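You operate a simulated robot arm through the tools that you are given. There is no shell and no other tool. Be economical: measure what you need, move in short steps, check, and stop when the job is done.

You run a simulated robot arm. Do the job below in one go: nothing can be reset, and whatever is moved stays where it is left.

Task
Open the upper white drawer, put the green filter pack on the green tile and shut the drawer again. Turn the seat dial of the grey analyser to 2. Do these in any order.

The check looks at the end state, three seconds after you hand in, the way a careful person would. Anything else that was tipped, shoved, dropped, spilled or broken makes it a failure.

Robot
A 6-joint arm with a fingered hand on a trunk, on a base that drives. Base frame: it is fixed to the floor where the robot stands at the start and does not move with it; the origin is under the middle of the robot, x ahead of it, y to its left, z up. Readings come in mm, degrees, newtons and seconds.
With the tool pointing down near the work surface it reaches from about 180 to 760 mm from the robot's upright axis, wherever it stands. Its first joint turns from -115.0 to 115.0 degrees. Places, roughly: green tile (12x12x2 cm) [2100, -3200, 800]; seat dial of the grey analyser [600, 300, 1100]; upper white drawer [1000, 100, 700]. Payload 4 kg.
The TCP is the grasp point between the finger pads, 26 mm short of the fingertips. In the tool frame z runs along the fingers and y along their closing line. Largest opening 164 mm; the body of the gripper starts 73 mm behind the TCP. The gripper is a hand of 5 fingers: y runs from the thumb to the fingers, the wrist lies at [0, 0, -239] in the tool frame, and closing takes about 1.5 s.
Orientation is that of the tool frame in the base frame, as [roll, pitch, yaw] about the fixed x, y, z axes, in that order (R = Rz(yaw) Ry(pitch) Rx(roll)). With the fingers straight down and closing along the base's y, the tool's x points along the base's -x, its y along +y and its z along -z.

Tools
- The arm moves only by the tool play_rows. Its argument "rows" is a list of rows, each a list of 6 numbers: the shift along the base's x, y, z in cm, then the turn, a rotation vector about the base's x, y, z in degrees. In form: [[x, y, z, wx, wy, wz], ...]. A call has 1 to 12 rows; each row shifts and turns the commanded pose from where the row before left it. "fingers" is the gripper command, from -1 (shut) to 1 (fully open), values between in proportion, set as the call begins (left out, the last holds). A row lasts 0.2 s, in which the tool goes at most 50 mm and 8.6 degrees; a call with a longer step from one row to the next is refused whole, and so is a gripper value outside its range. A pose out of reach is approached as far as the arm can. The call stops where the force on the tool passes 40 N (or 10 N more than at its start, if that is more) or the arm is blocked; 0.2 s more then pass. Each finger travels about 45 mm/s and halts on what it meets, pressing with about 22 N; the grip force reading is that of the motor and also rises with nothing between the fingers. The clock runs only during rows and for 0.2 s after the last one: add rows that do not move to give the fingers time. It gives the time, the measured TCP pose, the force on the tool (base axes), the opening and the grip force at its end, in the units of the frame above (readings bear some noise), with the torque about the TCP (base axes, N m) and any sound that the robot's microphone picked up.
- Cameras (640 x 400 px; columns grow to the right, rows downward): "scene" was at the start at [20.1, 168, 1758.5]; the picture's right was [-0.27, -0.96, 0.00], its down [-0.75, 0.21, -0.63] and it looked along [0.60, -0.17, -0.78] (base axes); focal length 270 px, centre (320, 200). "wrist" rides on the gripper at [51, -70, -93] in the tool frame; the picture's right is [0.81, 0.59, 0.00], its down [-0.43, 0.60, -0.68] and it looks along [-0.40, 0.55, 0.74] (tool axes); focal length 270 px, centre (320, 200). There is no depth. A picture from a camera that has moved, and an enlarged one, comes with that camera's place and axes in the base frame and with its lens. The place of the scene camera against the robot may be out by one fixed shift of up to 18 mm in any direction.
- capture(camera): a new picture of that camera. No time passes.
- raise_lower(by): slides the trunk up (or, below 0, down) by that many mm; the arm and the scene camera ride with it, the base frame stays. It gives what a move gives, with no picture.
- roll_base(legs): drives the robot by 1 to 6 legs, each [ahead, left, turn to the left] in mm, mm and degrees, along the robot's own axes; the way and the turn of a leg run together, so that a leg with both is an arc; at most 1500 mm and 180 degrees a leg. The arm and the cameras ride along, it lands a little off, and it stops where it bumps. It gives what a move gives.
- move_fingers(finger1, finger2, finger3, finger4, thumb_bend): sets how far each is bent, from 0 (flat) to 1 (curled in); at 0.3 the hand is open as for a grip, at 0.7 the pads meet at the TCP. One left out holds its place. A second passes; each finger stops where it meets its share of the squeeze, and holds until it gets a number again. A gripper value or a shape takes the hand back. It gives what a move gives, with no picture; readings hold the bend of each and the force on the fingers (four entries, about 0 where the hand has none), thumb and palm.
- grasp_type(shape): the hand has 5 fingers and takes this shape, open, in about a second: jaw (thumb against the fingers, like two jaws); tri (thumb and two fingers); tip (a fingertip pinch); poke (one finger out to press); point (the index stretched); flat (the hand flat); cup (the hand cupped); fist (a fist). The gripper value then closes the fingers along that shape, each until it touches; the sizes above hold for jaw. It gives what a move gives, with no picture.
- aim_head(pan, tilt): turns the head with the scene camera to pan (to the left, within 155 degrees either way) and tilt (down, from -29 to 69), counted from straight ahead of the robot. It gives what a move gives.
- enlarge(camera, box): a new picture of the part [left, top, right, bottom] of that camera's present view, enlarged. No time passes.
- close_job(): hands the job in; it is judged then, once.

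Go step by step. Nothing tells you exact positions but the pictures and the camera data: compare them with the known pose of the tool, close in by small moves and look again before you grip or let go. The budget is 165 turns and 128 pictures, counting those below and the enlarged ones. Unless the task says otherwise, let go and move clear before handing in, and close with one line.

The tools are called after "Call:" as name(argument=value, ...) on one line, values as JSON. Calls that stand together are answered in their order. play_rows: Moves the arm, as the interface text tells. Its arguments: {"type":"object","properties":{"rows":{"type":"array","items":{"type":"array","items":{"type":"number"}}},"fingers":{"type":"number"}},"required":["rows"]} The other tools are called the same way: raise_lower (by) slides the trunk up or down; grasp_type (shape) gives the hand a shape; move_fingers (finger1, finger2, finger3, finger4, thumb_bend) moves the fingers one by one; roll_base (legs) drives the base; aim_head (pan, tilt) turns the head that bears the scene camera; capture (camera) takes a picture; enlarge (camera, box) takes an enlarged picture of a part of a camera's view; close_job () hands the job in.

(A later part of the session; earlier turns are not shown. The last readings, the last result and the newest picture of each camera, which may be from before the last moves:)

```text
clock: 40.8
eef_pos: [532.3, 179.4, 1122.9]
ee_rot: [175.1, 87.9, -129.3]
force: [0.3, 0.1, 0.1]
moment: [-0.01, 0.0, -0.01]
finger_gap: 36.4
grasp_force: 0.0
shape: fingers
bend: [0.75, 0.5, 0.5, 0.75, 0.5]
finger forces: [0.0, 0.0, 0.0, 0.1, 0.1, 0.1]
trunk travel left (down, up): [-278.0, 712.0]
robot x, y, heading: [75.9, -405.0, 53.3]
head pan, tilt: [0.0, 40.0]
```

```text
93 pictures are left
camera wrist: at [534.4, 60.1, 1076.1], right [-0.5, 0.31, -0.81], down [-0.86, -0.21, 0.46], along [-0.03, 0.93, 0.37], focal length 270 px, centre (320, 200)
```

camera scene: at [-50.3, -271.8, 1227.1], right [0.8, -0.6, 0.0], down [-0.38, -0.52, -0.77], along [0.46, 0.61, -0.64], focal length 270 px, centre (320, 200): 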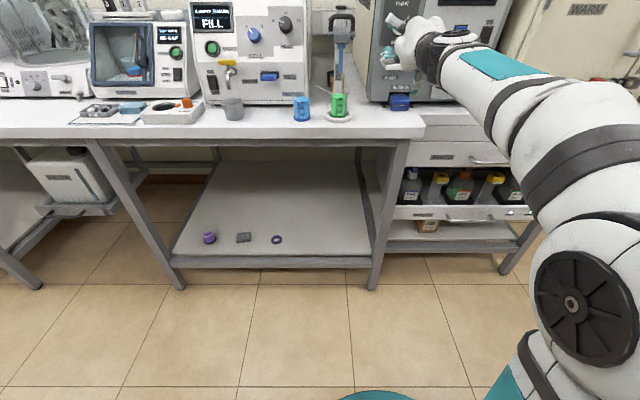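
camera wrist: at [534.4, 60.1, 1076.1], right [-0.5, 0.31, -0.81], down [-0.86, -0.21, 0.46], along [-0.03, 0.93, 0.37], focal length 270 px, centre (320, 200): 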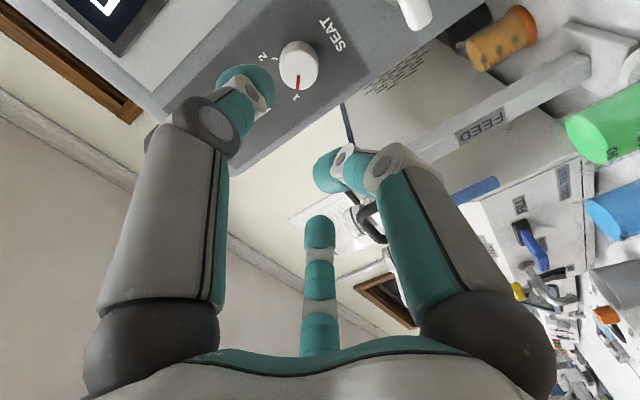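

Curling the outer fingers would block the pinch, so I set all digits evenly at 0.5 (a compact jaw), and advance to ~40 mm before the knob.

Call:
move_fingers(finger1=0.48, finger2=0.48, finger3=0.48, finger4=0.48, thumb_bend=0.48)

Call:
play_rows(rows=[[2, 2, -0.1, 0, 0, -1], [2, 2, -0.1, 0, 0, -1], [2, 2, -0.1, 0, 0, 0]])

Call:
capture(camera="wrist")

Call:
enlarge(camera="scene", box=[340, 0, 480, 110])

```text
clock: 41.8
eef_pos: [531.6, 178.7, 1123.7]
ee_rot: [175.1, 87.9, -129.2]
force: [-0.6, 0.0, 0.5]
moment: [0.0, 0.03, -0.01]
finger_gap: 47.4
grasp_force: 0.1
shape: fingers
bend: [0.48, 0.48, 0.48, 0.48, 0.48]
finger forces: [0.0, 0.0, 0.0, 0.0, 0.0, 0.0]
trunk travel left (down, up): [-278.0, 712.0]
robot x, y, heading: [74.4, -404.2, 53.7]
head pan, tilt: [0.0, 40.0]
```

```text
clock: 42.6
eef_pos: [590.9, 239.7, 1119.6]
ee_rot: [174.8, 87.9, -131.7]
force: [0.0, 0.0, -0.1]
moment: [-0.01, 0.02, 0.01]
finger_gap: 46.9
grasp_force: 0.2
shape: fingers
bend: [0.48, 0.48, 0.48, 0.48, 0.48]
finger forces: [0.1, 0.1, 0.0, 0.1, 0.0, 0.1]
trunk travel left (down, up): [-278.0, 712.0]
robot x, y, heading: [81.0, -404.7, 53.4]
head pan, tilt: [0.0, 40.0]
```

```text
92 pictures are left
camera wrist: at [589.4, 120.9, 1072.7], right [-0.49, 0.33, -0.81], down [-0.87, -0.18, 0.46], along [0.01, 0.93, 0.37], focal length 270 px, centre (320, 200)
```

wrist: 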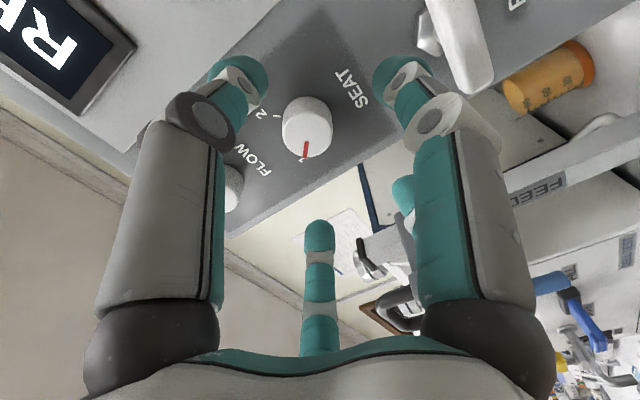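

```text
3.64 times, centred on (410, 55) of scene
camera zoom: at [-50.3, -271.8, 1227.0], right [0.8, -0.6, 0.0], down [-0.38, -0.52, -0.77], along [0.46, 0.61, -0.64], focal length 983 px, centre (-7, 727)
```

zoom: 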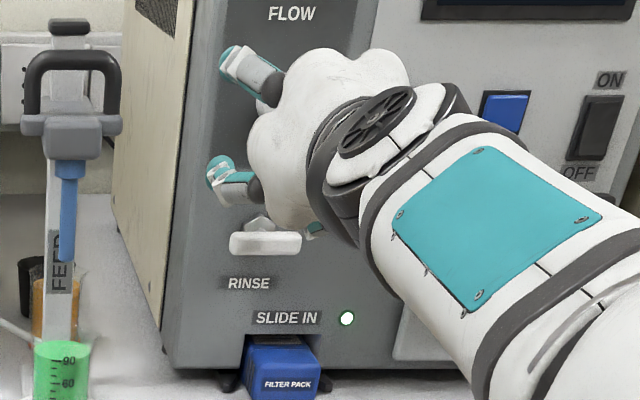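

The knob is nearly centred: I need ~7 mm to the right and ~3 mm up. I correct and advance half-way, then look again.

Call:
play_rows(rows=[[0.9, 0, 0.3, 0, 0, 0], [1.2, 1.4, 0, 0, 0, 0]])

Call:
capture(camera="wrist")

```text
clock: 43.2
eef_pos: [611.6, 252.7, 1122.5]
ee_rot: [174.9, 87.9, -131.7]
force: [0.2, -0.3, 0.9]
moment: [0.03, -0.02, -0.01]
finger_gap: 46.8
grasp_force: 0.1
shape: fingers
bend: [0.48, 0.48, 0.48, 0.48, 0.48]
finger forces: [0.0, 0.1, 0.0, 0.0, 0.0, 0.1]
trunk travel left (down, up): [-278.0, 712.0]
robot x, y, heading: [74.8, -404.8, 53.6]
head pan, tilt: [0.0, 40.0]
```

```text
90 pictures are left
camera wrist: at [610.1, 134.6, 1075.8], right [-0.49, 0.33, -0.81], down [-0.87, -0.18, 0.46], along [0.01, 0.93, 0.37], focal length 270 px, centre (320, 200)
```

wrist: 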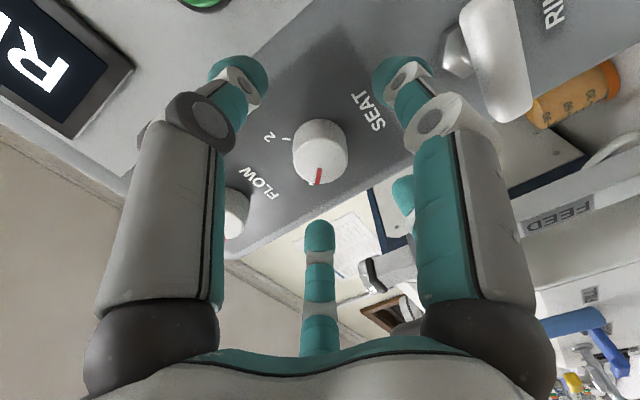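

The knob sits right on the hand's axis. I advance 28 mm.

Call:
play_rows(rows=[[0.9, 1.15, 0.0, 0, 0, 0], [0.8, 1.1, 0, 0, 0, 0]])

Call:
capture(camera="wrist")

Call:
enlarge(camera="scene", box=[340, 0, 480, 110])

```text
clock: 43.8
eef_pos: [628.4, 272.9, 1126.7]
ee_rot: [174.2, 88.2, -132.2]
force: [-11.2, -16.2, -0.4]
moment: [0.82, -0.54, -0.31]
finger_gap: 47.1
grasp_force: 10.3
shape: fingers
bend: [0.48, 0.48, 0.48, 0.48, 0.48]
finger forces: [0.1, 0.0, 0.0, 19.5, 0.0, 0.0]
trunk travel left (down, up): [-278.0, 712.0]
robot x, y, heading: [77.4, -404.4, 53.6]
head pan, tilt: [0.0, 40.0]
```

```text
89 pictures are left
camera wrist: at [627.2, 154.7, 1078.5], right [-0.49, 0.33, -0.81], down [-0.87, -0.18, 0.46], along [0.01, 0.93, 0.38], focal length 270 px, centre (320, 200)
```

wrist: 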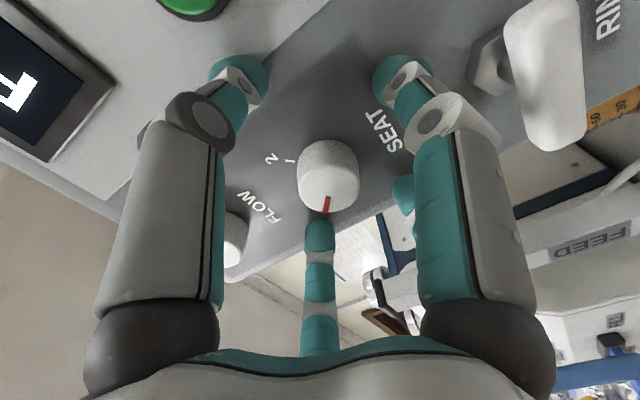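

```text
3.64 times, centred on (410, 55) of scene
camera zoom: at [-51.9, -274.1, 1227.1], right [0.8, -0.6, 0.0], down [-0.38, -0.51, -0.77], along [0.46, 0.62, -0.64], focal length 983 px, centre (-7, 727)
```

zoom: 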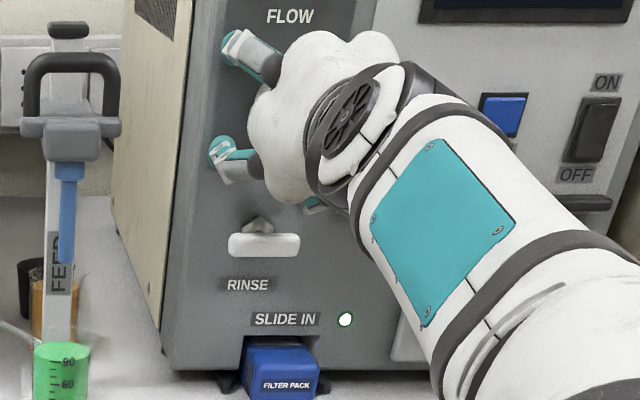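

Finger 4 (at the top) touched something — likely the edge of the FLOW knob, as I'm a few mm high. I back off, drop a little and roll the hand 16° so a gap between digits faces FLOW.

Call:
play_rows(rows=[[-0.7, -0.9, 0, 0, 0, 0], [-0.3, -0.4, -0.5, 4.8, 6.4, 0], [0, 0, 0, 4.8, 6.4, 0]])

Call:
capture(camera="wrist")

```text
clock: 44.6
eef_pos: [620.0, 262.3, 1117.2]
ee_rot: [96.9, 73.5, 150.7]
force: [-0.5, -0.6, -0.1]
moment: [0.02, 0.0, 0.0]
finger_gap: 47.2
grasp_force: 0.0
shape: fingers
bend: [0.48, 0.48, 0.48, 0.48, 0.48]
finger forces: [0.1, 0.0, 0.0, 0.1, 0.0, 0.0]
trunk travel left (down, up): [-278.0, 712.0]
robot x, y, heading: [73.6, -404.5, 53.5]
head pan, tilt: [0.0, 40.0]
```

```text
87 pictures are left
camera wrist: at [606.2, 153.1, 1053.5], right [-0.65, 0.45, -0.61], down [-0.75, -0.27, 0.6], along [0.11, 0.85, 0.51], focal length 270 px, centre (320, 200)
```

wrist: 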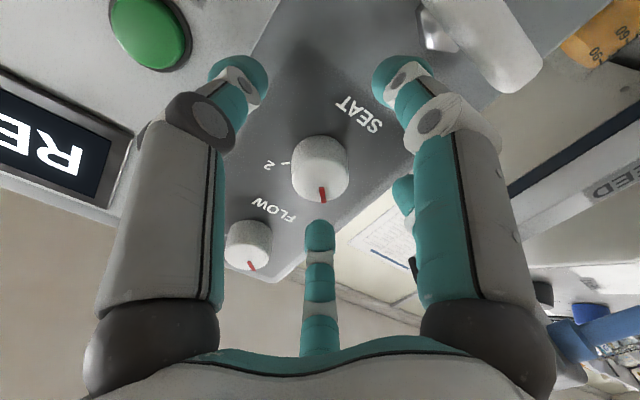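

Centred again. I advance in small steps.

Call:
play_rows(rows=[[0.5, 0.65, 0, 0, 0, 0], [0.5, 0.65, 0, 0, 0, 0]])

Call:
capture(camera="wrist")

```text
clock: 45.2
eef_pos: [628.5, 272.4, 1119.1]
ee_rot: [96.3, 73.8, 150.2]
force: [-7.6, -10.5, -1.5]
moment: [0.44, -0.27, -0.37]
finger_gap: 47.0
grasp_force: 5.9
shape: fingers
bend: [0.48, 0.48, 0.48, 0.48, 0.48]
finger forces: [0.0, 0.1, 0.0, 12.4, 0.0, 0.0]
trunk travel left (down, up): [-278.0, 712.0]
robot x, y, heading: [78.3, -406.9, 53.6]
head pan, tilt: [0.0, 40.0]
```

```text
86 pictures are left
camera wrist: at [615.0, 163.5, 1054.9], right [-0.65, 0.45, -0.61], down [-0.75, -0.27, 0.6], along [0.1, 0.85, 0.51], focal length 270 px, centre (320, 200)
```

wrist: 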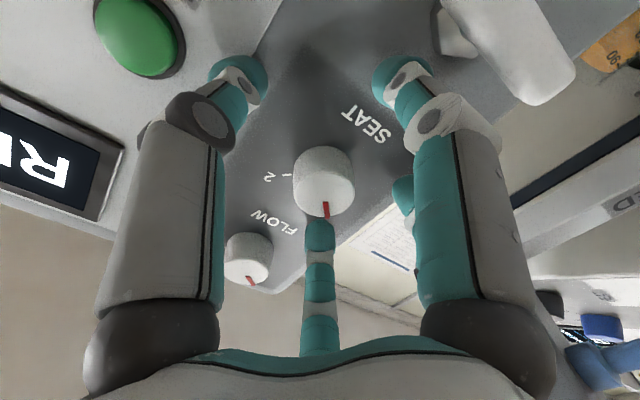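

The fingertip is meeting the panel itself at this depth (tips overlap the knob by ~12 mm). I back off 2 mm, level the tool by 2°, and close the digits on the knob.

Call:
play_rows(rows=[[-0.2, -0.25, 0, 1.65, -1.2, 0]])

Call:
move_fingers(finger1=0.62, finger2=0.62, finger3=0.62, finger4=0.62, thumb_bend=0.62)

Call:
capture(camera="wrist")

```text
clock: 45.6
eef_pos: [627.7, 274.1, 1118.3]
ee_rot: [92.3, 73.8, 146.5]
force: [-0.3, -1.9, -0.5]
moment: [0.04, -0.01, -0.07]
finger_gap: 47.1
grasp_force: 1.5
shape: fingers
bend: [0.48, 0.48, 0.48, 0.48, 0.48]
finger forces: [0.0, 0.0, 0.1, 1.3, 0.1, 0.1]
trunk travel left (down, up): [-278.0, 712.0]
robot x, y, heading: [76.7, -405.9, 53.4]
head pan, tilt: [0.0, 40.0]
```

```text
clock: 46.6
eef_pos: [626.3, 273.0, 1117.8]
ee_rot: [92.0, 73.8, 146.4]
force: [-1.3, 2.0, 2.2]
moment: [0.07, -0.03, 0.03]
finger_gap: 13.3
grasp_force: 2.3
shape: fingers
bend: [0.62, 0.61, 0.59, 0.61, 0.62]
finger forces: [0.0, 0.5, 3.1, 0.3, 0.0, 0.0]
trunk travel left (down, up): [-278.0, 712.0]
robot x, y, heading: [77.7, -404.5, 53.1]
head pan, tilt: [0.0, 40.0]
```

```text
85 pictures are left
camera wrist: at [614.8, 165.7, 1052.0], right [-0.65, 0.46, -0.61], down [-0.76, -0.28, 0.59], along [0.09, 0.84, 0.53], focal length 270 px, centre (320, 200)
```

wrist: 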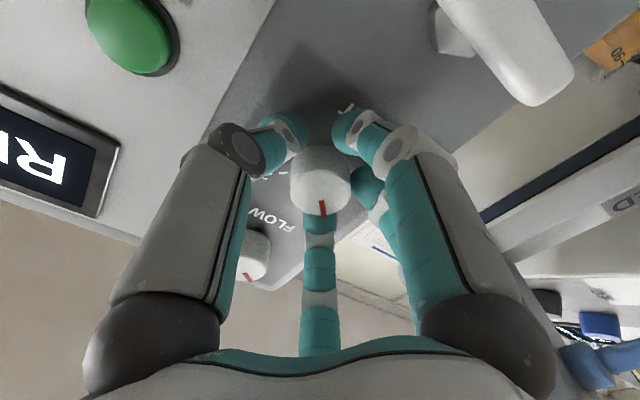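

Touching lightly; I close further to grip.

Call:
move_fingers(finger1=0.75, finger2=0.75, finger3=0.75, finger4=0.75, thumb_bend=0.75)

Call:
capture(camera="wrist")

```text
clock: 47.6
eef_pos: [627.7, 273.0, 1117.5]
ee_rot: [92.2, 73.8, 146.5]
force: [2.1, -0.6, 0.3]
moment: [0.07, -0.03, 0.07]
finger_gap: 2.2
grasp_force: 18.0
shape: fingers
bend: [0.67, 0.63, 0.59, 0.63, 0.67]
finger forces: [5.9, 7.3, 7.3, 6.1, 9.7, 0.0]
trunk travel left (down, up): [-278.0, 712.0]
robot x, y, heading: [76.6, -407.7, 53.5]
head pan, tilt: [0.0, 40.0]
```

```text
84 pictures are left
camera wrist: at [615.6, 165.4, 1051.4], right [-0.65, 0.46, -0.61], down [-0.76, -0.28, 0.59], along [0.09, 0.84, 0.53], focal length 270 px, centre (320, 200)
```

wrist: 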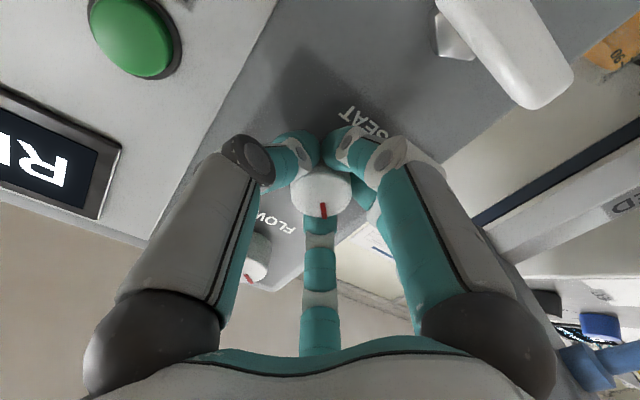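

A firm five-digit grip. I turn clockwise 48° first and check.

Call:
play_rows(rows=[[0, 0, 0, 4.8, 6.4, 0], [0, 0, 0, 4.8, 6.4, 0], [0, 0, 0, 4.8, 6.4, 0], [0, 0, 0, 4.8, 6.4, 0], [0, 0, 0, 4.8, 6.4, 0], [0, 0, 0, 4.8, 6.4, 0]])

Call:
capture(camera="wrist")

```text
clock: 49.0
eef_pos: [625.6, 274.8, 1116.5]
ee_rot: [89.2, 25.8, 143.5]
force: [-9.9, 8.9, -6.7]
moment: [-0.15, -0.01, 0.39]
finger_gap: 2.6
grasp_force: 18.6
shape: fingers
bend: [0.66, 0.62, 0.6, 0.64, 0.68]
finger forces: [8.8, 9.6, 5.7, 3.9, 9.8, 0.0]
trunk travel left (down, up): [-278.0, 712.0]
robot x, y, heading: [75.6, -406.0, 53.5]
head pan, tilt: [0.0, 40.0]
```

```text
83 pictures are left
camera wrist: at [558.1, 208.7, 1030.6], right [-0.8, 0.58, 0.18], down [-0.3, -0.63, 0.72], along [0.53, 0.52, 0.68], focal length 270 px, centre (320, 200)
```

wrist: 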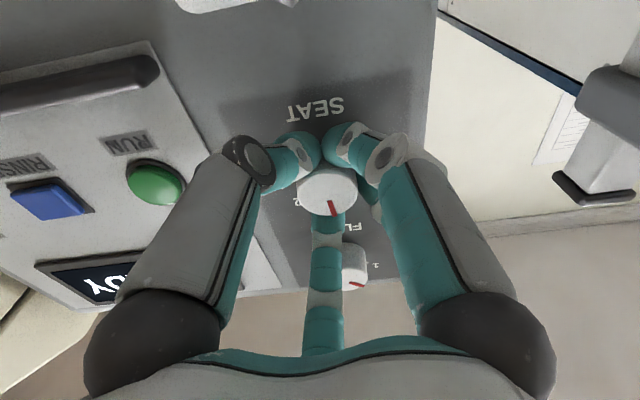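

The knob follows. I turn another 48°.

Call:
play_rows(rows=[[0, 0, 0, 4.8, 6.4, 0], [0, 0, 0, 4.8, 6.4, 0], [0, 0, 0, 4.8, 6.4, 0], [0, 0, 0, 4.8, 6.4, 0], [0, 0, 0, 4.8, 6.4, 0], [0, 0, 0, 4.8, 6.4, 0]])

Call:
capture(camera="wrist")

Call:
enlarge(camera="wrist", box=[240, 120, 420, 230])

```text
clock: 50.4
eef_pos: [624.3, 275.9, 1116.2]
ee_rot: [89.0, -22.1, 143.6]
force: [-23.4, 9.8, -9.8]
moment: [-0.26, -0.06, 0.62]
finger_gap: 2.5
grasp_force: 21.9
shape: fingers
bend: [0.64, 0.62, 0.61, 0.65, 0.67]
finger forces: [12.8, 10.4, 3.6, 3.5, 14.4, 0.0]
trunk travel left (down, up): [-278.0, 712.0]
robot x, y, heading: [75.3, -404.6, 53.7]
head pan, tilt: [0.0, 40.0]
```

```text
82 pictures are left
camera wrist: at [509.4, 245.1, 1070.4], right [-0.43, 0.31, 0.85], down [0.09, -0.92, 0.38], along [0.9, 0.24, 0.37], focal length 270 px, centre (320, 200)
```

wrist: 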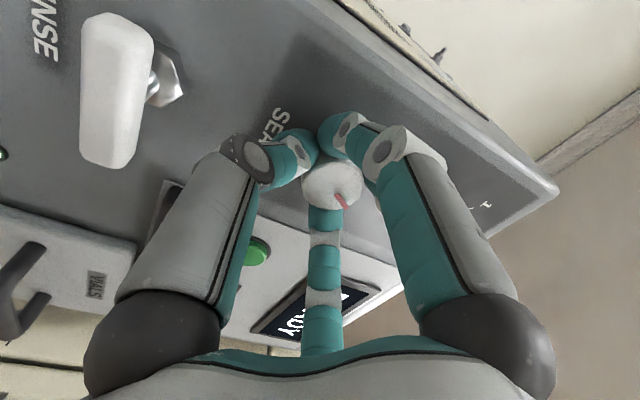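

```text
3.56 times, centred on (330, 175) of wrist
camera zoom: at [509.4, 245.1, 1070.4], right [-0.43, 0.31, 0.85], down [0.09, -0.92, 0.38], along [0.9, 0.24, 0.37], focal length 961 px, centre (284, 289)
```

zoom: 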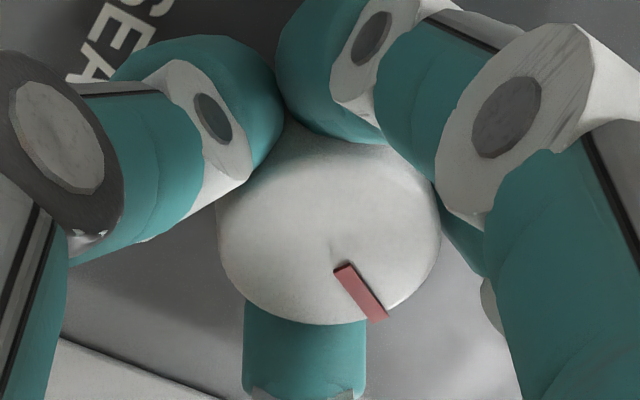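

By the picture geometry the pointer is ~28° right of vertical and the "2" mark about 35–40°. I turn 16° more and check again.

Call:
play_rows(rows=[[0, 0, 0, 4.8, 6.4, 0], [0, 0, 0, 4.8, 6.4, 0]])

Call:
enlarge(camera="wrist", box=[240, 120, 420, 230])

```text
clock: 51.0
eef_pos: [623.5, 275.9, 1117.7]
ee_rot: [89.0, -38.1, 143.6]
force: [-24.0, 15.3, -6.6]
moment: [-0.22, -0.05, 0.7]
finger_gap: 2.6
grasp_force: 22.3
shape: fingers
bend: [0.64, 0.63, 0.62, 0.65, 0.67]
finger forces: [12.8, 9.5, 3.0, 4.0, 15.7, 0.0]
trunk travel left (down, up): [-278.0, 712.0]
robot x, y, heading: [74.9, -404.7, 53.3]
head pan, tilt: [0.0, 40.0]
```

```text
3.56 times, centred on (330, 175) of wrist
camera zoom: at [500.1, 251.4, 1093.4], right [-0.23, 0.15, 0.96], down [0.16, -0.97, 0.19], along [0.96, 0.19, 0.2], focal length 961 px, centre (284, 289)
```

zoom: 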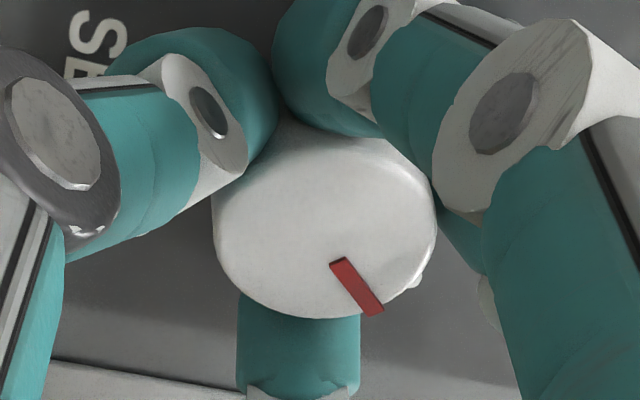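

The pointer is now at ~44°, near mark 2. I release and back off to look.

Call:
move_fingers(finger1=0.48, finger2=0.48, finger3=0.48, finger4=0.48, thumb_bend=0.48)

Call:
play_rows(rows=[[-1.2, -1.6, 0, 0, 0, 0], [-1.8, -2.4, 0, 0, 0, 0]])

Call:
capture(camera="wrist")

Call:
enlarge(camera="wrist", box=[250, 60, 450, 200])

```text
clock: 52.0
eef_pos: [629.7, 271.5, 1117.4]
ee_rot: [88.9, -38.2, 143.3]
force: [0.6, -0.1, -0.2]
moment: [0.06, 0.04, 0.02]
finger_gap: 46.8
grasp_force: 0.1
shape: fingers
bend: [0.48, 0.48, 0.48, 0.48, 0.48]
finger forces: [0.0, 0.0, 0.0, 0.1, 0.0, 0.0]
trunk travel left (down, up): [-278.0, 712.0]
robot x, y, heading: [76.7, -405.7, 53.5]
head pan, tilt: [0.0, 40.0]
```

```text
clock: 52.6
eef_pos: [596.6, 231.2, 1117.0]
ee_rot: [88.9, -37.9, 143.3]
force: [-0.9, -0.2, 0.1]
moment: [0.02, -0.03, -0.03]
finger_gap: 46.7
grasp_force: 0.0
shape: fingers
bend: [0.48, 0.48, 0.48, 0.48, 0.48]
finger forces: [0.0, 0.0, 0.0, 0.0, 0.0, 0.1]
trunk travel left (down, up): [-278.0, 712.0]
robot x, y, heading: [79.5, -406.6, 53.6]
head pan, tilt: [0.0, 40.0]
```

```text
79 pictures are left
camera wrist: at [474.7, 206.7, 1092.2], right [-0.23, 0.16, 0.96], down [0.15, -0.97, 0.19], along [0.96, 0.19, 0.2], focal length 270 px, centre (320, 200)
```

wrist: 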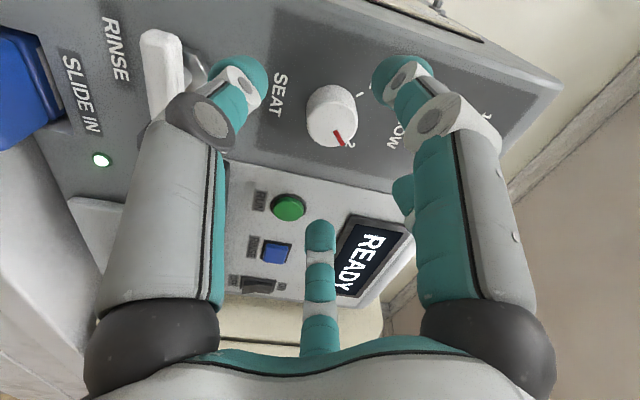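

```text
2.86 times, centred on (350, 130) of wrist
camera zoom: at [474.7, 206.7, 1092.2], right [-0.23, 0.16, 0.96], down [0.15, -0.97, 0.19], along [0.96, 0.19, 0.2], focal length 772 px, centre (234, 400)
```

zoom: 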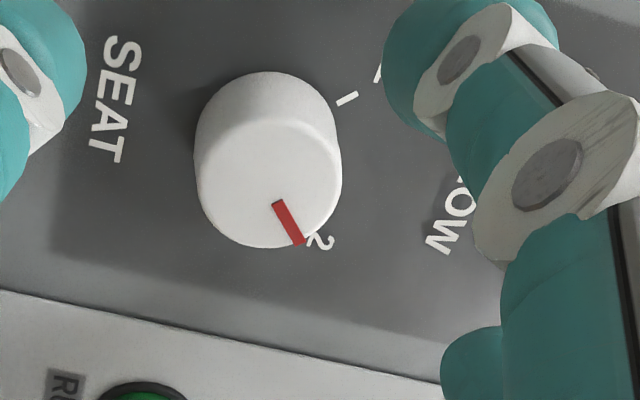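

The pointer is at ~45°, and tick 1 measures −45°, so the dial is exactly on 2. I retract and check FLOW and the surroundings.

Call:
play_rows(rows=[[-2.4, -3.2, 0, -4.8, -6.4, 0], [-2.4, -3.2, 0, -4.8, -6.4, 0], [-2.4, -3.2, 0, -4.8, -6.4, 0], [0, 0, 0, -4.8, -6.4, 0], [0, 0, 0, -4.8, -6.4, 0], [0, 0, 0, -4.8, -6.4, 0], [0, 0, 0, -4.8, -6.4, 0], [0, 0, 0, -4.8, -6.4, 0], [0, 0, 0, -4.8, -6.4, 0], [0, 0, 0, -4.8, -6.4, 0], [0, 0, 0, -4.8, -6.4, 0], [0, 0, 0, -4.8, -6.4, 0]])

Call:
roll_base(legs=[[-250, 0, 0]])

Call:
aim_head(pan=-10, tilt=15)

Call:
capture(camera="scene")

```text
clock: 55.2
eef_pos: [526.3, 136.3, 1120.9]
ee_rot: [90.0, 57.9, 144.4]
force: [0.4, -0.5, -0.5]
moment: [-0.03, -0.04, -0.01]
finger_gap: 47.0
grasp_force: 0.0
shape: fingers
bend: [0.48, 0.48, 0.48, 0.48, 0.48]
finger forces: [0.1, 0.1, 0.0, 0.0, 0.1, 0.0]
trunk travel left (down, up): [-278.0, 712.0]
robot x, y, heading: [75.5, -402.6, 53.5]
head pan, tilt: [0.0, 40.0]
```

```text
clock: 57.0
eef_pos: [435.6, -54.6, 1118.6]
ee_rot: [90.5, 57.8, 142.2]
force: [-0.2, 0.9, -0.6]
moment: [0.02, -0.01, 0.02]
finger_gap: 46.9
grasp_force: 0.0
shape: fingers
bend: [0.48, 0.48, 0.48, 0.48, 0.48]
finger forces: [0.0, 0.1, 0.1, 0.1, 0.0, 0.1]
trunk travel left (down, up): [-278.0, 712.0]
robot x, y, heading: [-32.6, -578.3, 50.9]
head pan, tilt: [0.0, 40.0]
stopped in leg 1: the robot was blocked; the commanded pose is now the measured one
```

```text
clock: 57.9
eef_pos: [436.6, -55.7, 1118.9]
ee_rot: [90.6, 57.7, 142.3]
force: [-0.7, 0.6, 0.3]
moment: [0.03, -0.02, -0.01]
finger_gap: 46.9
grasp_force: 0.0
shape: fingers
bend: [0.48, 0.48, 0.48, 0.48, 0.48]
finger forces: [0.0, 0.1, 0.1, 0.0, 0.1, 0.0]
trunk travel left (down, up): [-278.0, 712.0]
robot x, y, heading: [-37.3, -578.4, 50.9]
head pan, tilt: [-10.0, 15.0]
```

```text
77 pictures are left
camera scene: at [-141.6, -442.5, 1266.5], right [0.66, -0.76, 0.0], down [-0.2, -0.17, -0.97], along [0.73, 0.63, -0.26], focal length 270 px, centre (320, 200)
```

scene: 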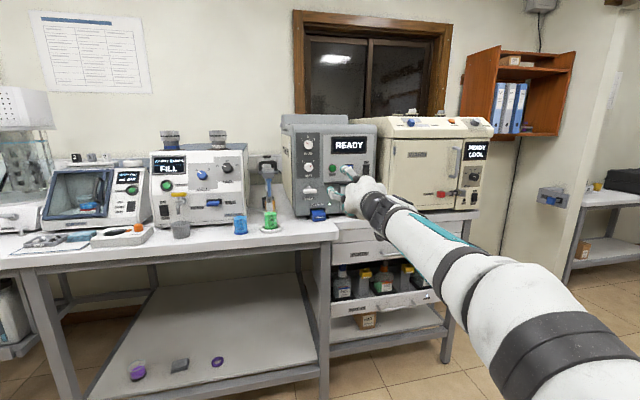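

The base bumped something behind after ~210 mm. I look behind and also check the dial close-up.

Call:
enlarge(camera="scene", box=[275, 110, 395, 225])

Call:
aim_head(pan=-150, tilt=45)

Call:
capture(camera="scene")

Call:
aim_head(pan=150, tilt=45)

Call:
capture(camera="scene")

```text
3.48 times, centred on (335, 168) of scene
camera zoom: at [-141.6, -442.5, 1266.5], right [0.66, -0.76, 0.0], down [-0.2, -0.17, -0.97], along [0.73, 0.63, -0.26], focal length 941 px, centre (268, 313)
```

zoom: 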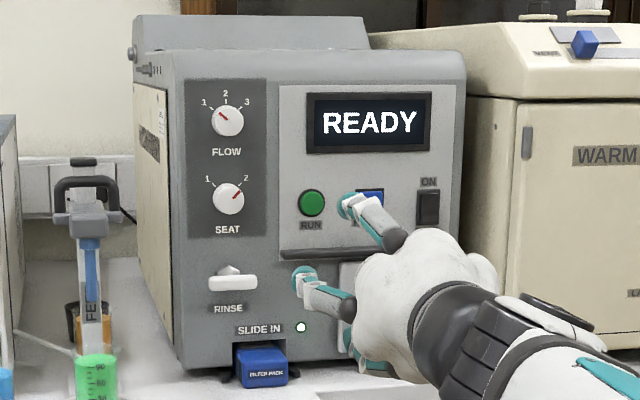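

```text
clock: 60.1
eef_pos: [435.5, -55.3, 1118.4]
ee_rot: [90.6, 57.7, 142.2]
force: [0.0, 0.0, 0.1]
moment: [0.01, -0.04, 0.03]
finger_gap: 47.2
grasp_force: 0.0
shape: fingers
bend: [0.48, 0.48, 0.48, 0.48, 0.48]
finger forces: [0.0, 0.0, 0.1, 0.0, 0.1, 0.1]
trunk travel left (down, up): [-278.0, 712.0]
robot x, y, heading: [-36.2, -579.1, 50.6]
head pan, tilt: [-150.0, 45.0]
```

```text
75 pictures are left
camera scene: at [-225.0, -584.1, 1219.8], right [-0.99, 0.16, 0.0], down [0.11, 0.7, -0.71], along [-0.11, -0.7, -0.71], focal length 270 px, centre (320, 200)
```

scene: 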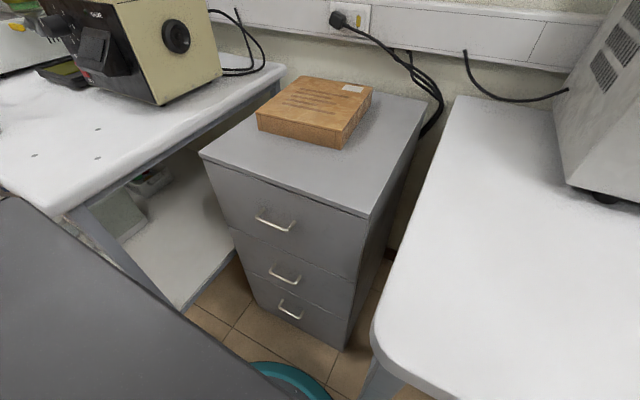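

```text
clock: 64.2
eef_pos: [436.1, -55.3, 1117.4]
ee_rot: [90.6, 57.7, 142.2]
force: [-0.1, -0.1, 0.1]
moment: [0.01, 0.03, 0.01]
finger_gap: 47.5
grasp_force: 0.0
shape: fingers
bend: [0.48, 0.48, 0.48, 0.48, 0.48]
finger forces: [0.1, 0.1, 0.0, 0.0, 0.1, 0.0]
trunk travel left (down, up): [-278.0, 712.0]
robot x, y, heading: [-40.2, -577.5, 50.8]
head pan, tilt: [150.0, 45.0]
```

```text
74 pictures are left
camera scene: at [-288.1, -532.7, 1219.8], right [-0.36, 0.93, 0.0], down [0.66, 0.25, -0.71], along [-0.66, -0.25, -0.71], focal length 270 px, centre (320, 200)
```

scene: 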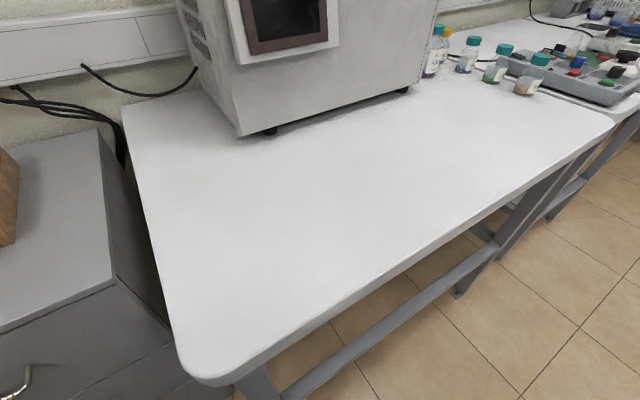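

Dial state is right: SEAT 2, FLOW still 1, nothing disturbed behind. Next the PARTS drawer: its handle bar is near [896,-9,760], about 165 mm long. I roll the hand so the jaws close vertically and pitch it ~45° down.

Call:
play_rows(rows=[[0, 0, 0, 4.97, 6.63, 0], [0, 0, 0, 4.97, 6.63, 0], [0, 0, 0, 4.97, 6.63, 0], [0, 0, 0, 4.97, 6.63, 0], [0, 0, 0, 4.97, 6.63, 0], [0, 0, 0, 4.97, 6.63, 0], [0, 0, 0, 4.97, 6.63, 0]])

Call:
play_rows(rows=[[-0.6, -0.8, 0, -6, 4.5, 0], [-0.6, -0.8, 0, -6, 4.5, 0], [-0.6, -0.8, 0, -6, 4.5, 0], [-0.6, -0.8, 0, -6, 4.5, 0], [-0.6, -0.8, 0, -6, 4.5, 0], [-0.6, -0.8, 0, -6, 4.5, 0]])

Call:
aim_head(pan=-20, tilt=30)

Call:
capture(camera="scene")

```text
clock: 65.8
eef_pos: [436.5, -55.1, 1117.2]
ee_rot: [91.4, -0.4, 142.6]
force: [-0.4, 0.3, 0.7]
moment: [-0.03, -0.03, 0.0]
finger_gap: 47.1
grasp_force: 0.1
shape: fingers
bend: [0.48, 0.48, 0.48, 0.48, 0.48]
finger forces: [0.0, 0.0, 0.0, 0.0, 0.1, 0.0]
trunk travel left (down, up): [-278.0, 712.0]
robot x, y, heading: [-38.4, -573.7, 50.7]
head pan, tilt: [150.0, 45.0]
```

```text
clock: 67.2
eef_pos: [399.7, -90.8, 1122.2]
ee_rot: [131.8, -0.7, 143.5]
force: [0.1, 0.8, 0.4]
moment: [0.02, -0.01, 0.0]
finger_gap: 46.9
grasp_force: 0.0
shape: fingers
bend: [0.48, 0.48, 0.48, 0.48, 0.48]
finger forces: [0.2, 0.0, 0.0, 0.0, 0.1, 0.0]
out of reach, approached as far as the arm can: row 1, 2
trunk travel left (down, up): [-278.0, 712.0]
robot x, y, heading: [-39.4, -580.0, 50.9]
head pan, tilt: [150.0, 45.0]
```

```text
clock: 69.8
eef_pos: [400.3, -90.5, 1120.4]
ee_rot: [131.6, -0.6, 143.6]
force: [-0.1, 0.2, -0.5]
moment: [0.01, -0.01, 0.02]
finger_gap: 47.1
grasp_force: 0.0
shape: fingers
bend: [0.48, 0.48, 0.48, 0.48, 0.48]
finger forces: [0.1, 0.1, 0.0, 0.0, 0.0, 0.1]
trunk travel left (down, up): [-278.0, 712.0]
robot x, y, heading: [-36.2, -576.4, 50.8]
head pan, tilt: [-20.0, 30.0]
```

```text
73 pictures are left
camera scene: at [-134.6, -457.2, 1242.4], right [0.51, -0.86, 0.0], down [-0.43, -0.26, -0.87], along [0.74, 0.45, -0.5], focal length 270 px, centre (320, 200)
```

scene: 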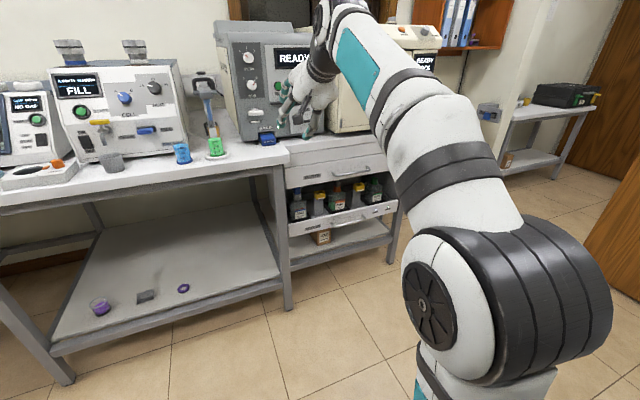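

The hand is posed at ~42° down with the jaws vertical. I drive ahead and then right so the drawer handle is in front of me.

Call:
roll_base(legs=[[100, 0, 2.5], [150, 0, 0], [0, -380, 0]])

Call:
aim_head(pan=0, tilt=45)

Call:
capture(camera="scene")

Call:
capture(camera="wrist")

```text
clock: 73.9
eef_pos: [842.4, -113.1, 1121.8]
ee_rot: [131.5, -0.8, 145.9]
force: [-0.4, 0.5, 0.8]
moment: [0.04, -0.01, 0.01]
finger_gap: 47.0
grasp_force: 0.1
shape: fingers
bend: [0.48, 0.48, 0.48, 0.48, 0.48]
finger forces: [0.0, 0.0, 0.0, 0.0, 0.1, 0.1]
trunk travel left (down, up): [-278.0, 712.0]
robot x, y, heading: [427.2, -613.4, 53.0]
head pan, tilt: [-20.0, 30.0]
```

```text
clock: 74.8
eef_pos: [843.6, -113.6, 1121.1]
ee_rot: [131.6, -0.7, 145.8]
force: [-1.3, 0.1, -0.5]
moment: [-0.01, -0.02, 0.03]
finger_gap: 47.4
grasp_force: 0.1
shape: fingers
bend: [0.48, 0.48, 0.48, 0.48, 0.48]
finger forces: [0.1, 0.1, 0.1, 0.0, 0.0, 0.0]
trunk travel left (down, up): [-278.0, 712.0]
robot x, y, heading: [419.9, -616.2, 53.3]
head pan, tilt: [0.0, 45.0]
```

```text
72 pictures are left
camera scene: at [296.2, -485.8, 1219.8], right [0.8, -0.6, 0.0], down [-0.42, -0.57, -0.71], along [0.42, 0.57, -0.71], focal length 270 px, centre (320, 200)
```

scene: 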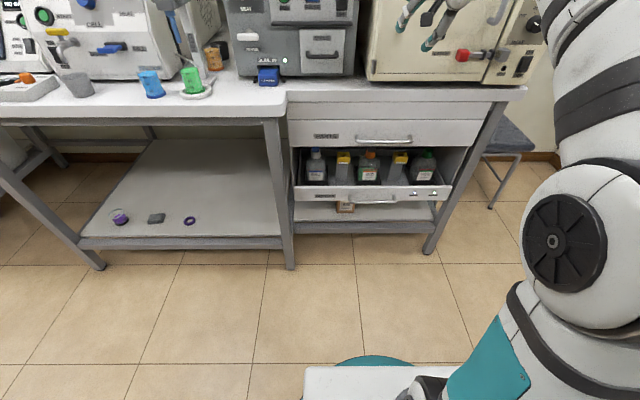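

```text
71 pictures are left
camera wrist: at [734.8, -182.1, 1132.1], right [-0.45, 0.77, 0.45], down [0.31, -0.34, 0.89], along [0.84, 0.53, -0.08], focal length 270 px, centre (320, 200)
```

wrist: 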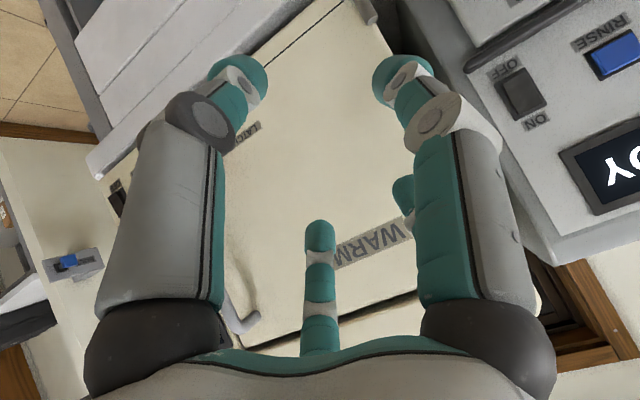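

The handle is clear in view; zooming to measure it.

Call:
enlarge(camera="scene", box=[280, 85, 480, 215])

```text
3.08 times, centred on (380, 150) of scene
camera zoom: at [296.2, -485.8, 1219.8], right [0.8, -0.6, 0.0], down [-0.42, -0.57, -0.71], along [0.42, 0.57, -0.71], focal length 832 px, centre (135, 354)
```

zoom: 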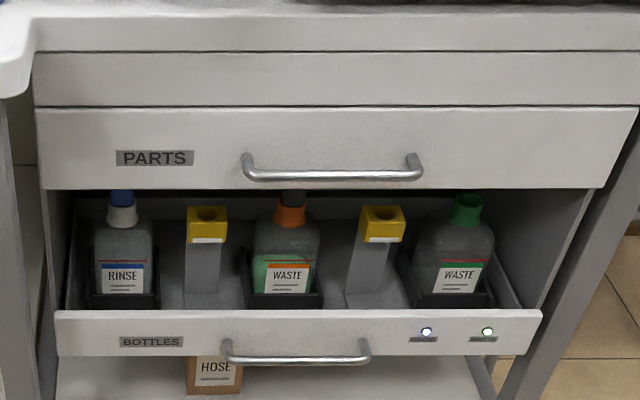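

The bar is about [903,-12,742]. I lower the trunk 250 mm, which brings the hand in front of the drawer, still ~110 mm short of the bar.

Call:
raise_lower(by=-250)

Call:
capture(camera="wrist")

Call:
capture(camera="scene")

```text
clock: 77.3
eef_pos: [843.3, -113.6, 870.1]
ee_rot: [131.6, -0.7, 145.9]
force: [0.1, -0.2, 0.4]
moment: [0.0, 0.01, 0.05]
finger_gap: 47.0
grasp_force: 0.1
shape: fingers
bend: [0.48, 0.48, 0.48, 0.48, 0.48]
finger forces: [0.0, 0.0, 0.0, 0.0, 0.0, 0.1]
trunk travel left (down, up): [-28.0, 962.0]
robot x, y, heading: [424.6, -618.7, 53.2]
head pan, tilt: [0.0, 45.0]
```

```text
69 pictures are left
camera wrist: at [734.8, -182.1, 882.1], right [-0.45, 0.77, 0.45], down [0.31, -0.34, 0.89], along [0.84, 0.53, -0.08], focal length 270 px, centre (320, 200)
```

wrist: 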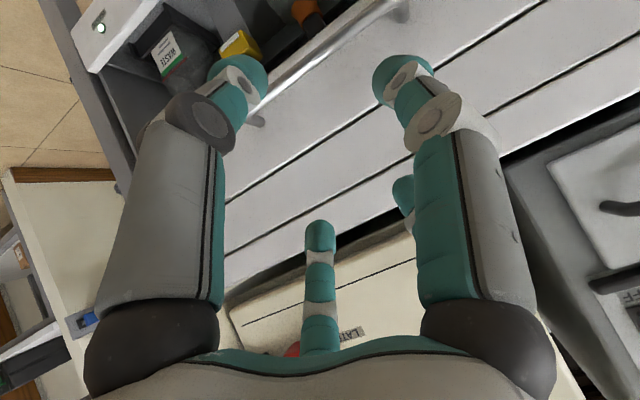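

```text
68 pictures are left
camera scene: at [296.2, -485.8, 969.8], right [0.8, -0.6, 0.0], down [-0.42, -0.57, -0.71], along [0.42, 0.57, -0.71], focal length 270 px, centre (320, 200)
```

scene: 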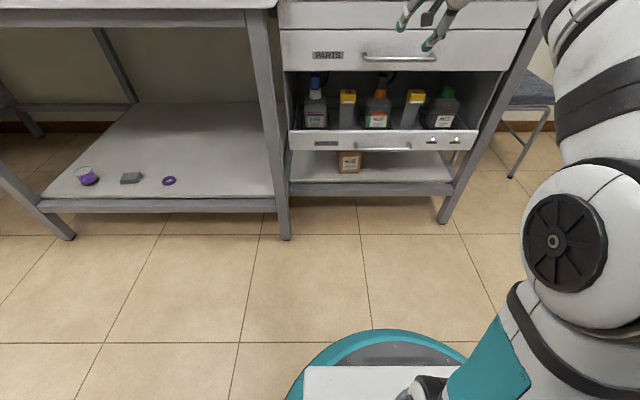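

From the wrist camera the bar is at about [902,-11,761] with roughly a 20 mm gap behind it. I open the outer fingers, set the pinch digits, pitch the hand to ~25° down and move to 70 mm short of the bar.

Call:
move_fingers(finger1=0.2, finger2=0.5, finger3=0.5, finger4=0.2, thumb_bend=0.45)

Call:
play_rows(rows=[[0, 0, -2, 4.5, -3.4, 0], [0.7, 1.73, -2, 4.5, -3.4, 0], [0.7, 1.73, -2, 4.5, -3.4, 0], [0.7, 1.73, -2, 0, 0, 0]])

Call:
capture(camera="wrist")

Call:
enlarge(camera="scene", box=[320, 0, 520, 120])

```text
clock: 78.3
eef_pos: [842.3, -114.0, 869.9]
ee_rot: [131.6, -0.7, 145.9]
force: [0.4, 0.3, 0.8]
moment: [-0.01, -0.01, -0.03]
finger_gap: 87.4
grasp_force: 0.0
shape: fingers
bend: [0.2, 0.5, 0.5, 0.2, 0.45]
finger forces: [0.0, 0.1, 0.0, 0.0, 0.0, 0.0]
trunk travel left (down, up): [-28.0, 962.0]
robot x, y, heading: [429.0, -617.5, 53.1]
head pan, tilt: [0.0, 45.0]
```

```text
clock: 79.3
eef_pos: [865.8, -62.7, 789.9]
ee_rot: [114.6, 0.2, 145.9]
force: [-0.6, 0.0, 0.1]
moment: [-0.02, 0.01, 0.0]
finger_gap: 87.4
grasp_force: 0.0
shape: fingers
bend: [0.2, 0.5, 0.5, 0.2, 0.45]
finger forces: [0.0, 0.0, 0.0, 0.0, 0.1, 0.1]
trunk travel left (down, up): [-28.0, 962.0]
robot x, y, heading: [424.0, -621.0, 53.2]
head pan, tilt: [0.0, 45.0]
```

```text
67 pictures are left
camera wrist: at [759.1, -128.7, 766.8], right [-0.53, 0.66, 0.53], down [0.15, -0.55, 0.82], along [0.83, 0.52, 0.19], focal length 270 px, centre (320, 200)
```

wrist: 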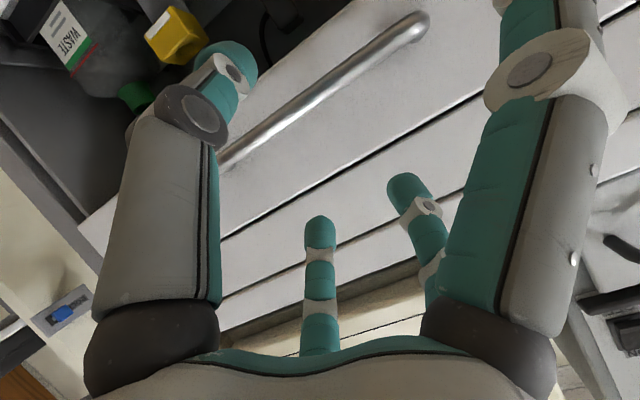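

```text
3.20 times, centred on (420, 60) of scene
camera zoom: at [296.1, -485.9, 969.8], right [0.8, -0.6, 0.0], down [-0.42, -0.57, -0.71], along [0.42, 0.57, -0.71], focal length 865 px, centre (0, 648)
```

zoom: 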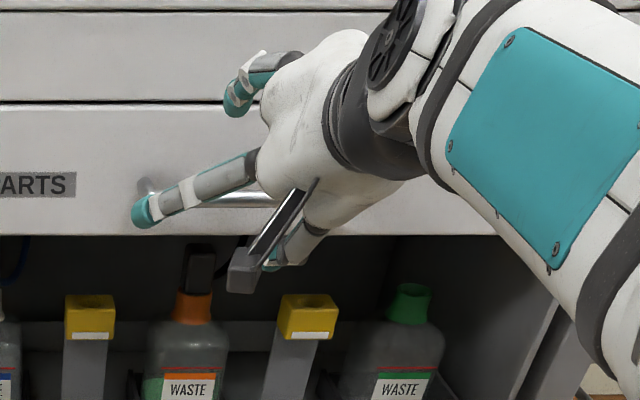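

The estimate refines to a bar ~88 mm ahead and ~49 mm below the TCP. I close half the distance and re-measure.

Call:
play_rows(rows=[[1.4, 1.9, -1.5, 0, 0, 0], [1.4, 1.9, -1.3, 0, 0, 0]])

Call:
capture(camera="wrist")

Call:
enlarge(camera="scene", box=[320, 0, 520, 120])

```text
clock: 80.0
eef_pos: [894.8, -23.6, 763.6]
ee_rot: [114.7, 0.1, 146.0]
force: [0.6, 1.0, -0.9]
moment: [-0.01, 0.0, 0.01]
finger_gap: 87.2
grasp_force: 0.0
shape: fingers
bend: [0.2, 0.5, 0.5, 0.2, 0.45]
finger forces: [0.0, 0.1, 0.0, 0.0, 0.0, 0.1]
trunk travel left (down, up): [-28.0, 962.0]
robot x, y, heading: [421.7, -614.5, 53.1]
head pan, tilt: [0.0, 45.0]
```

```text
65 pictures are left
camera wrist: at [786.9, -90.5, 740.5], right [-0.53, 0.66, 0.53], down [0.15, -0.54, 0.82], along [0.83, 0.52, 0.19], focal length 270 px, centre (320, 200)
```

wrist: 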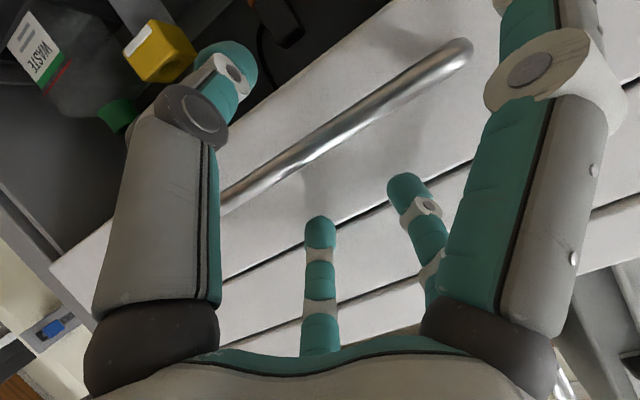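

```text
3.20 times, centred on (420, 60) of scene
camera zoom: at [296.0, -485.9, 969.8], right [0.8, -0.6, 0.0], down [-0.42, -0.57, -0.71], along [0.42, 0.57, -0.71], focal length 865 px, centre (0, 648)
```

zoom: 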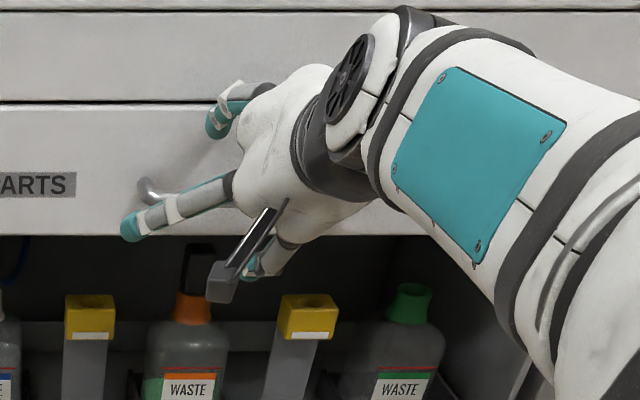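

Triangulation now gives the bar 43 mm ahead and ~24 mm below. I advance to just short of it.

Call:
play_rows(rows=[[1.0, 1.35, -1.2, 0, 0, 0], [1.0, 1.35, -1.0, 0, 0, 0]])

Call:
capture(camera="wrist")

Call:
enlarge(camera="scene", box=[320, 0, 520, 120])

```text
clock: 80.4
eef_pos: [902.3, -12.8, 762.8]
ee_rot: [113.8, 0.3, 146.0]
force: [-16.4, -21.5, 6.1]
moment: [0.66, -0.28, 0.22]
finger_gap: 87.1
grasp_force: 13.2
shape: fingers
bend: [0.2, 0.51, 0.53, 0.2, 0.45]
finger forces: [0.0, 16.4, 10.3, 0.0, 0.0, 0.1]
trunk travel left (down, up): [-28.0, 962.0]
robot x, y, heading: [423.7, -614.1, 53.5]
head pan, tilt: [0.0, 45.0]
stopped in row 2: the force on the tool passed its limit at 53 N (the readings are from after the stop); the commanded pose is now the measured one
```

```text
63 pictures are left
camera wrist: at [795.4, -79.7, 737.4], right [-0.54, 0.65, 0.53], down [0.14, -0.56, 0.82], along [0.83, 0.52, 0.21], focal length 270 px, centre (320, 200)
```

wrist: 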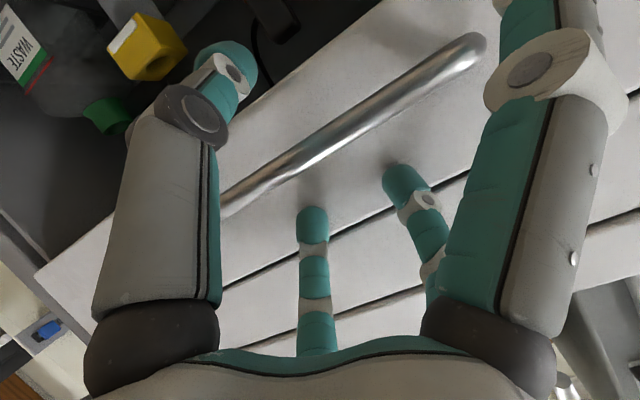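

```text
3.20 times, centred on (420, 60) of scene
camera zoom: at [294.4, -488.3, 969.9], right [0.8, -0.6, 0.0], down [-0.42, -0.56, -0.71], along [0.42, 0.57, -0.71], focal length 865 px, centre (0, 648)
```

zoom: 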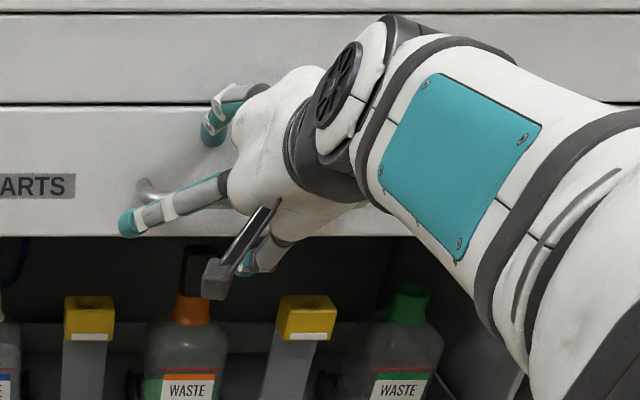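

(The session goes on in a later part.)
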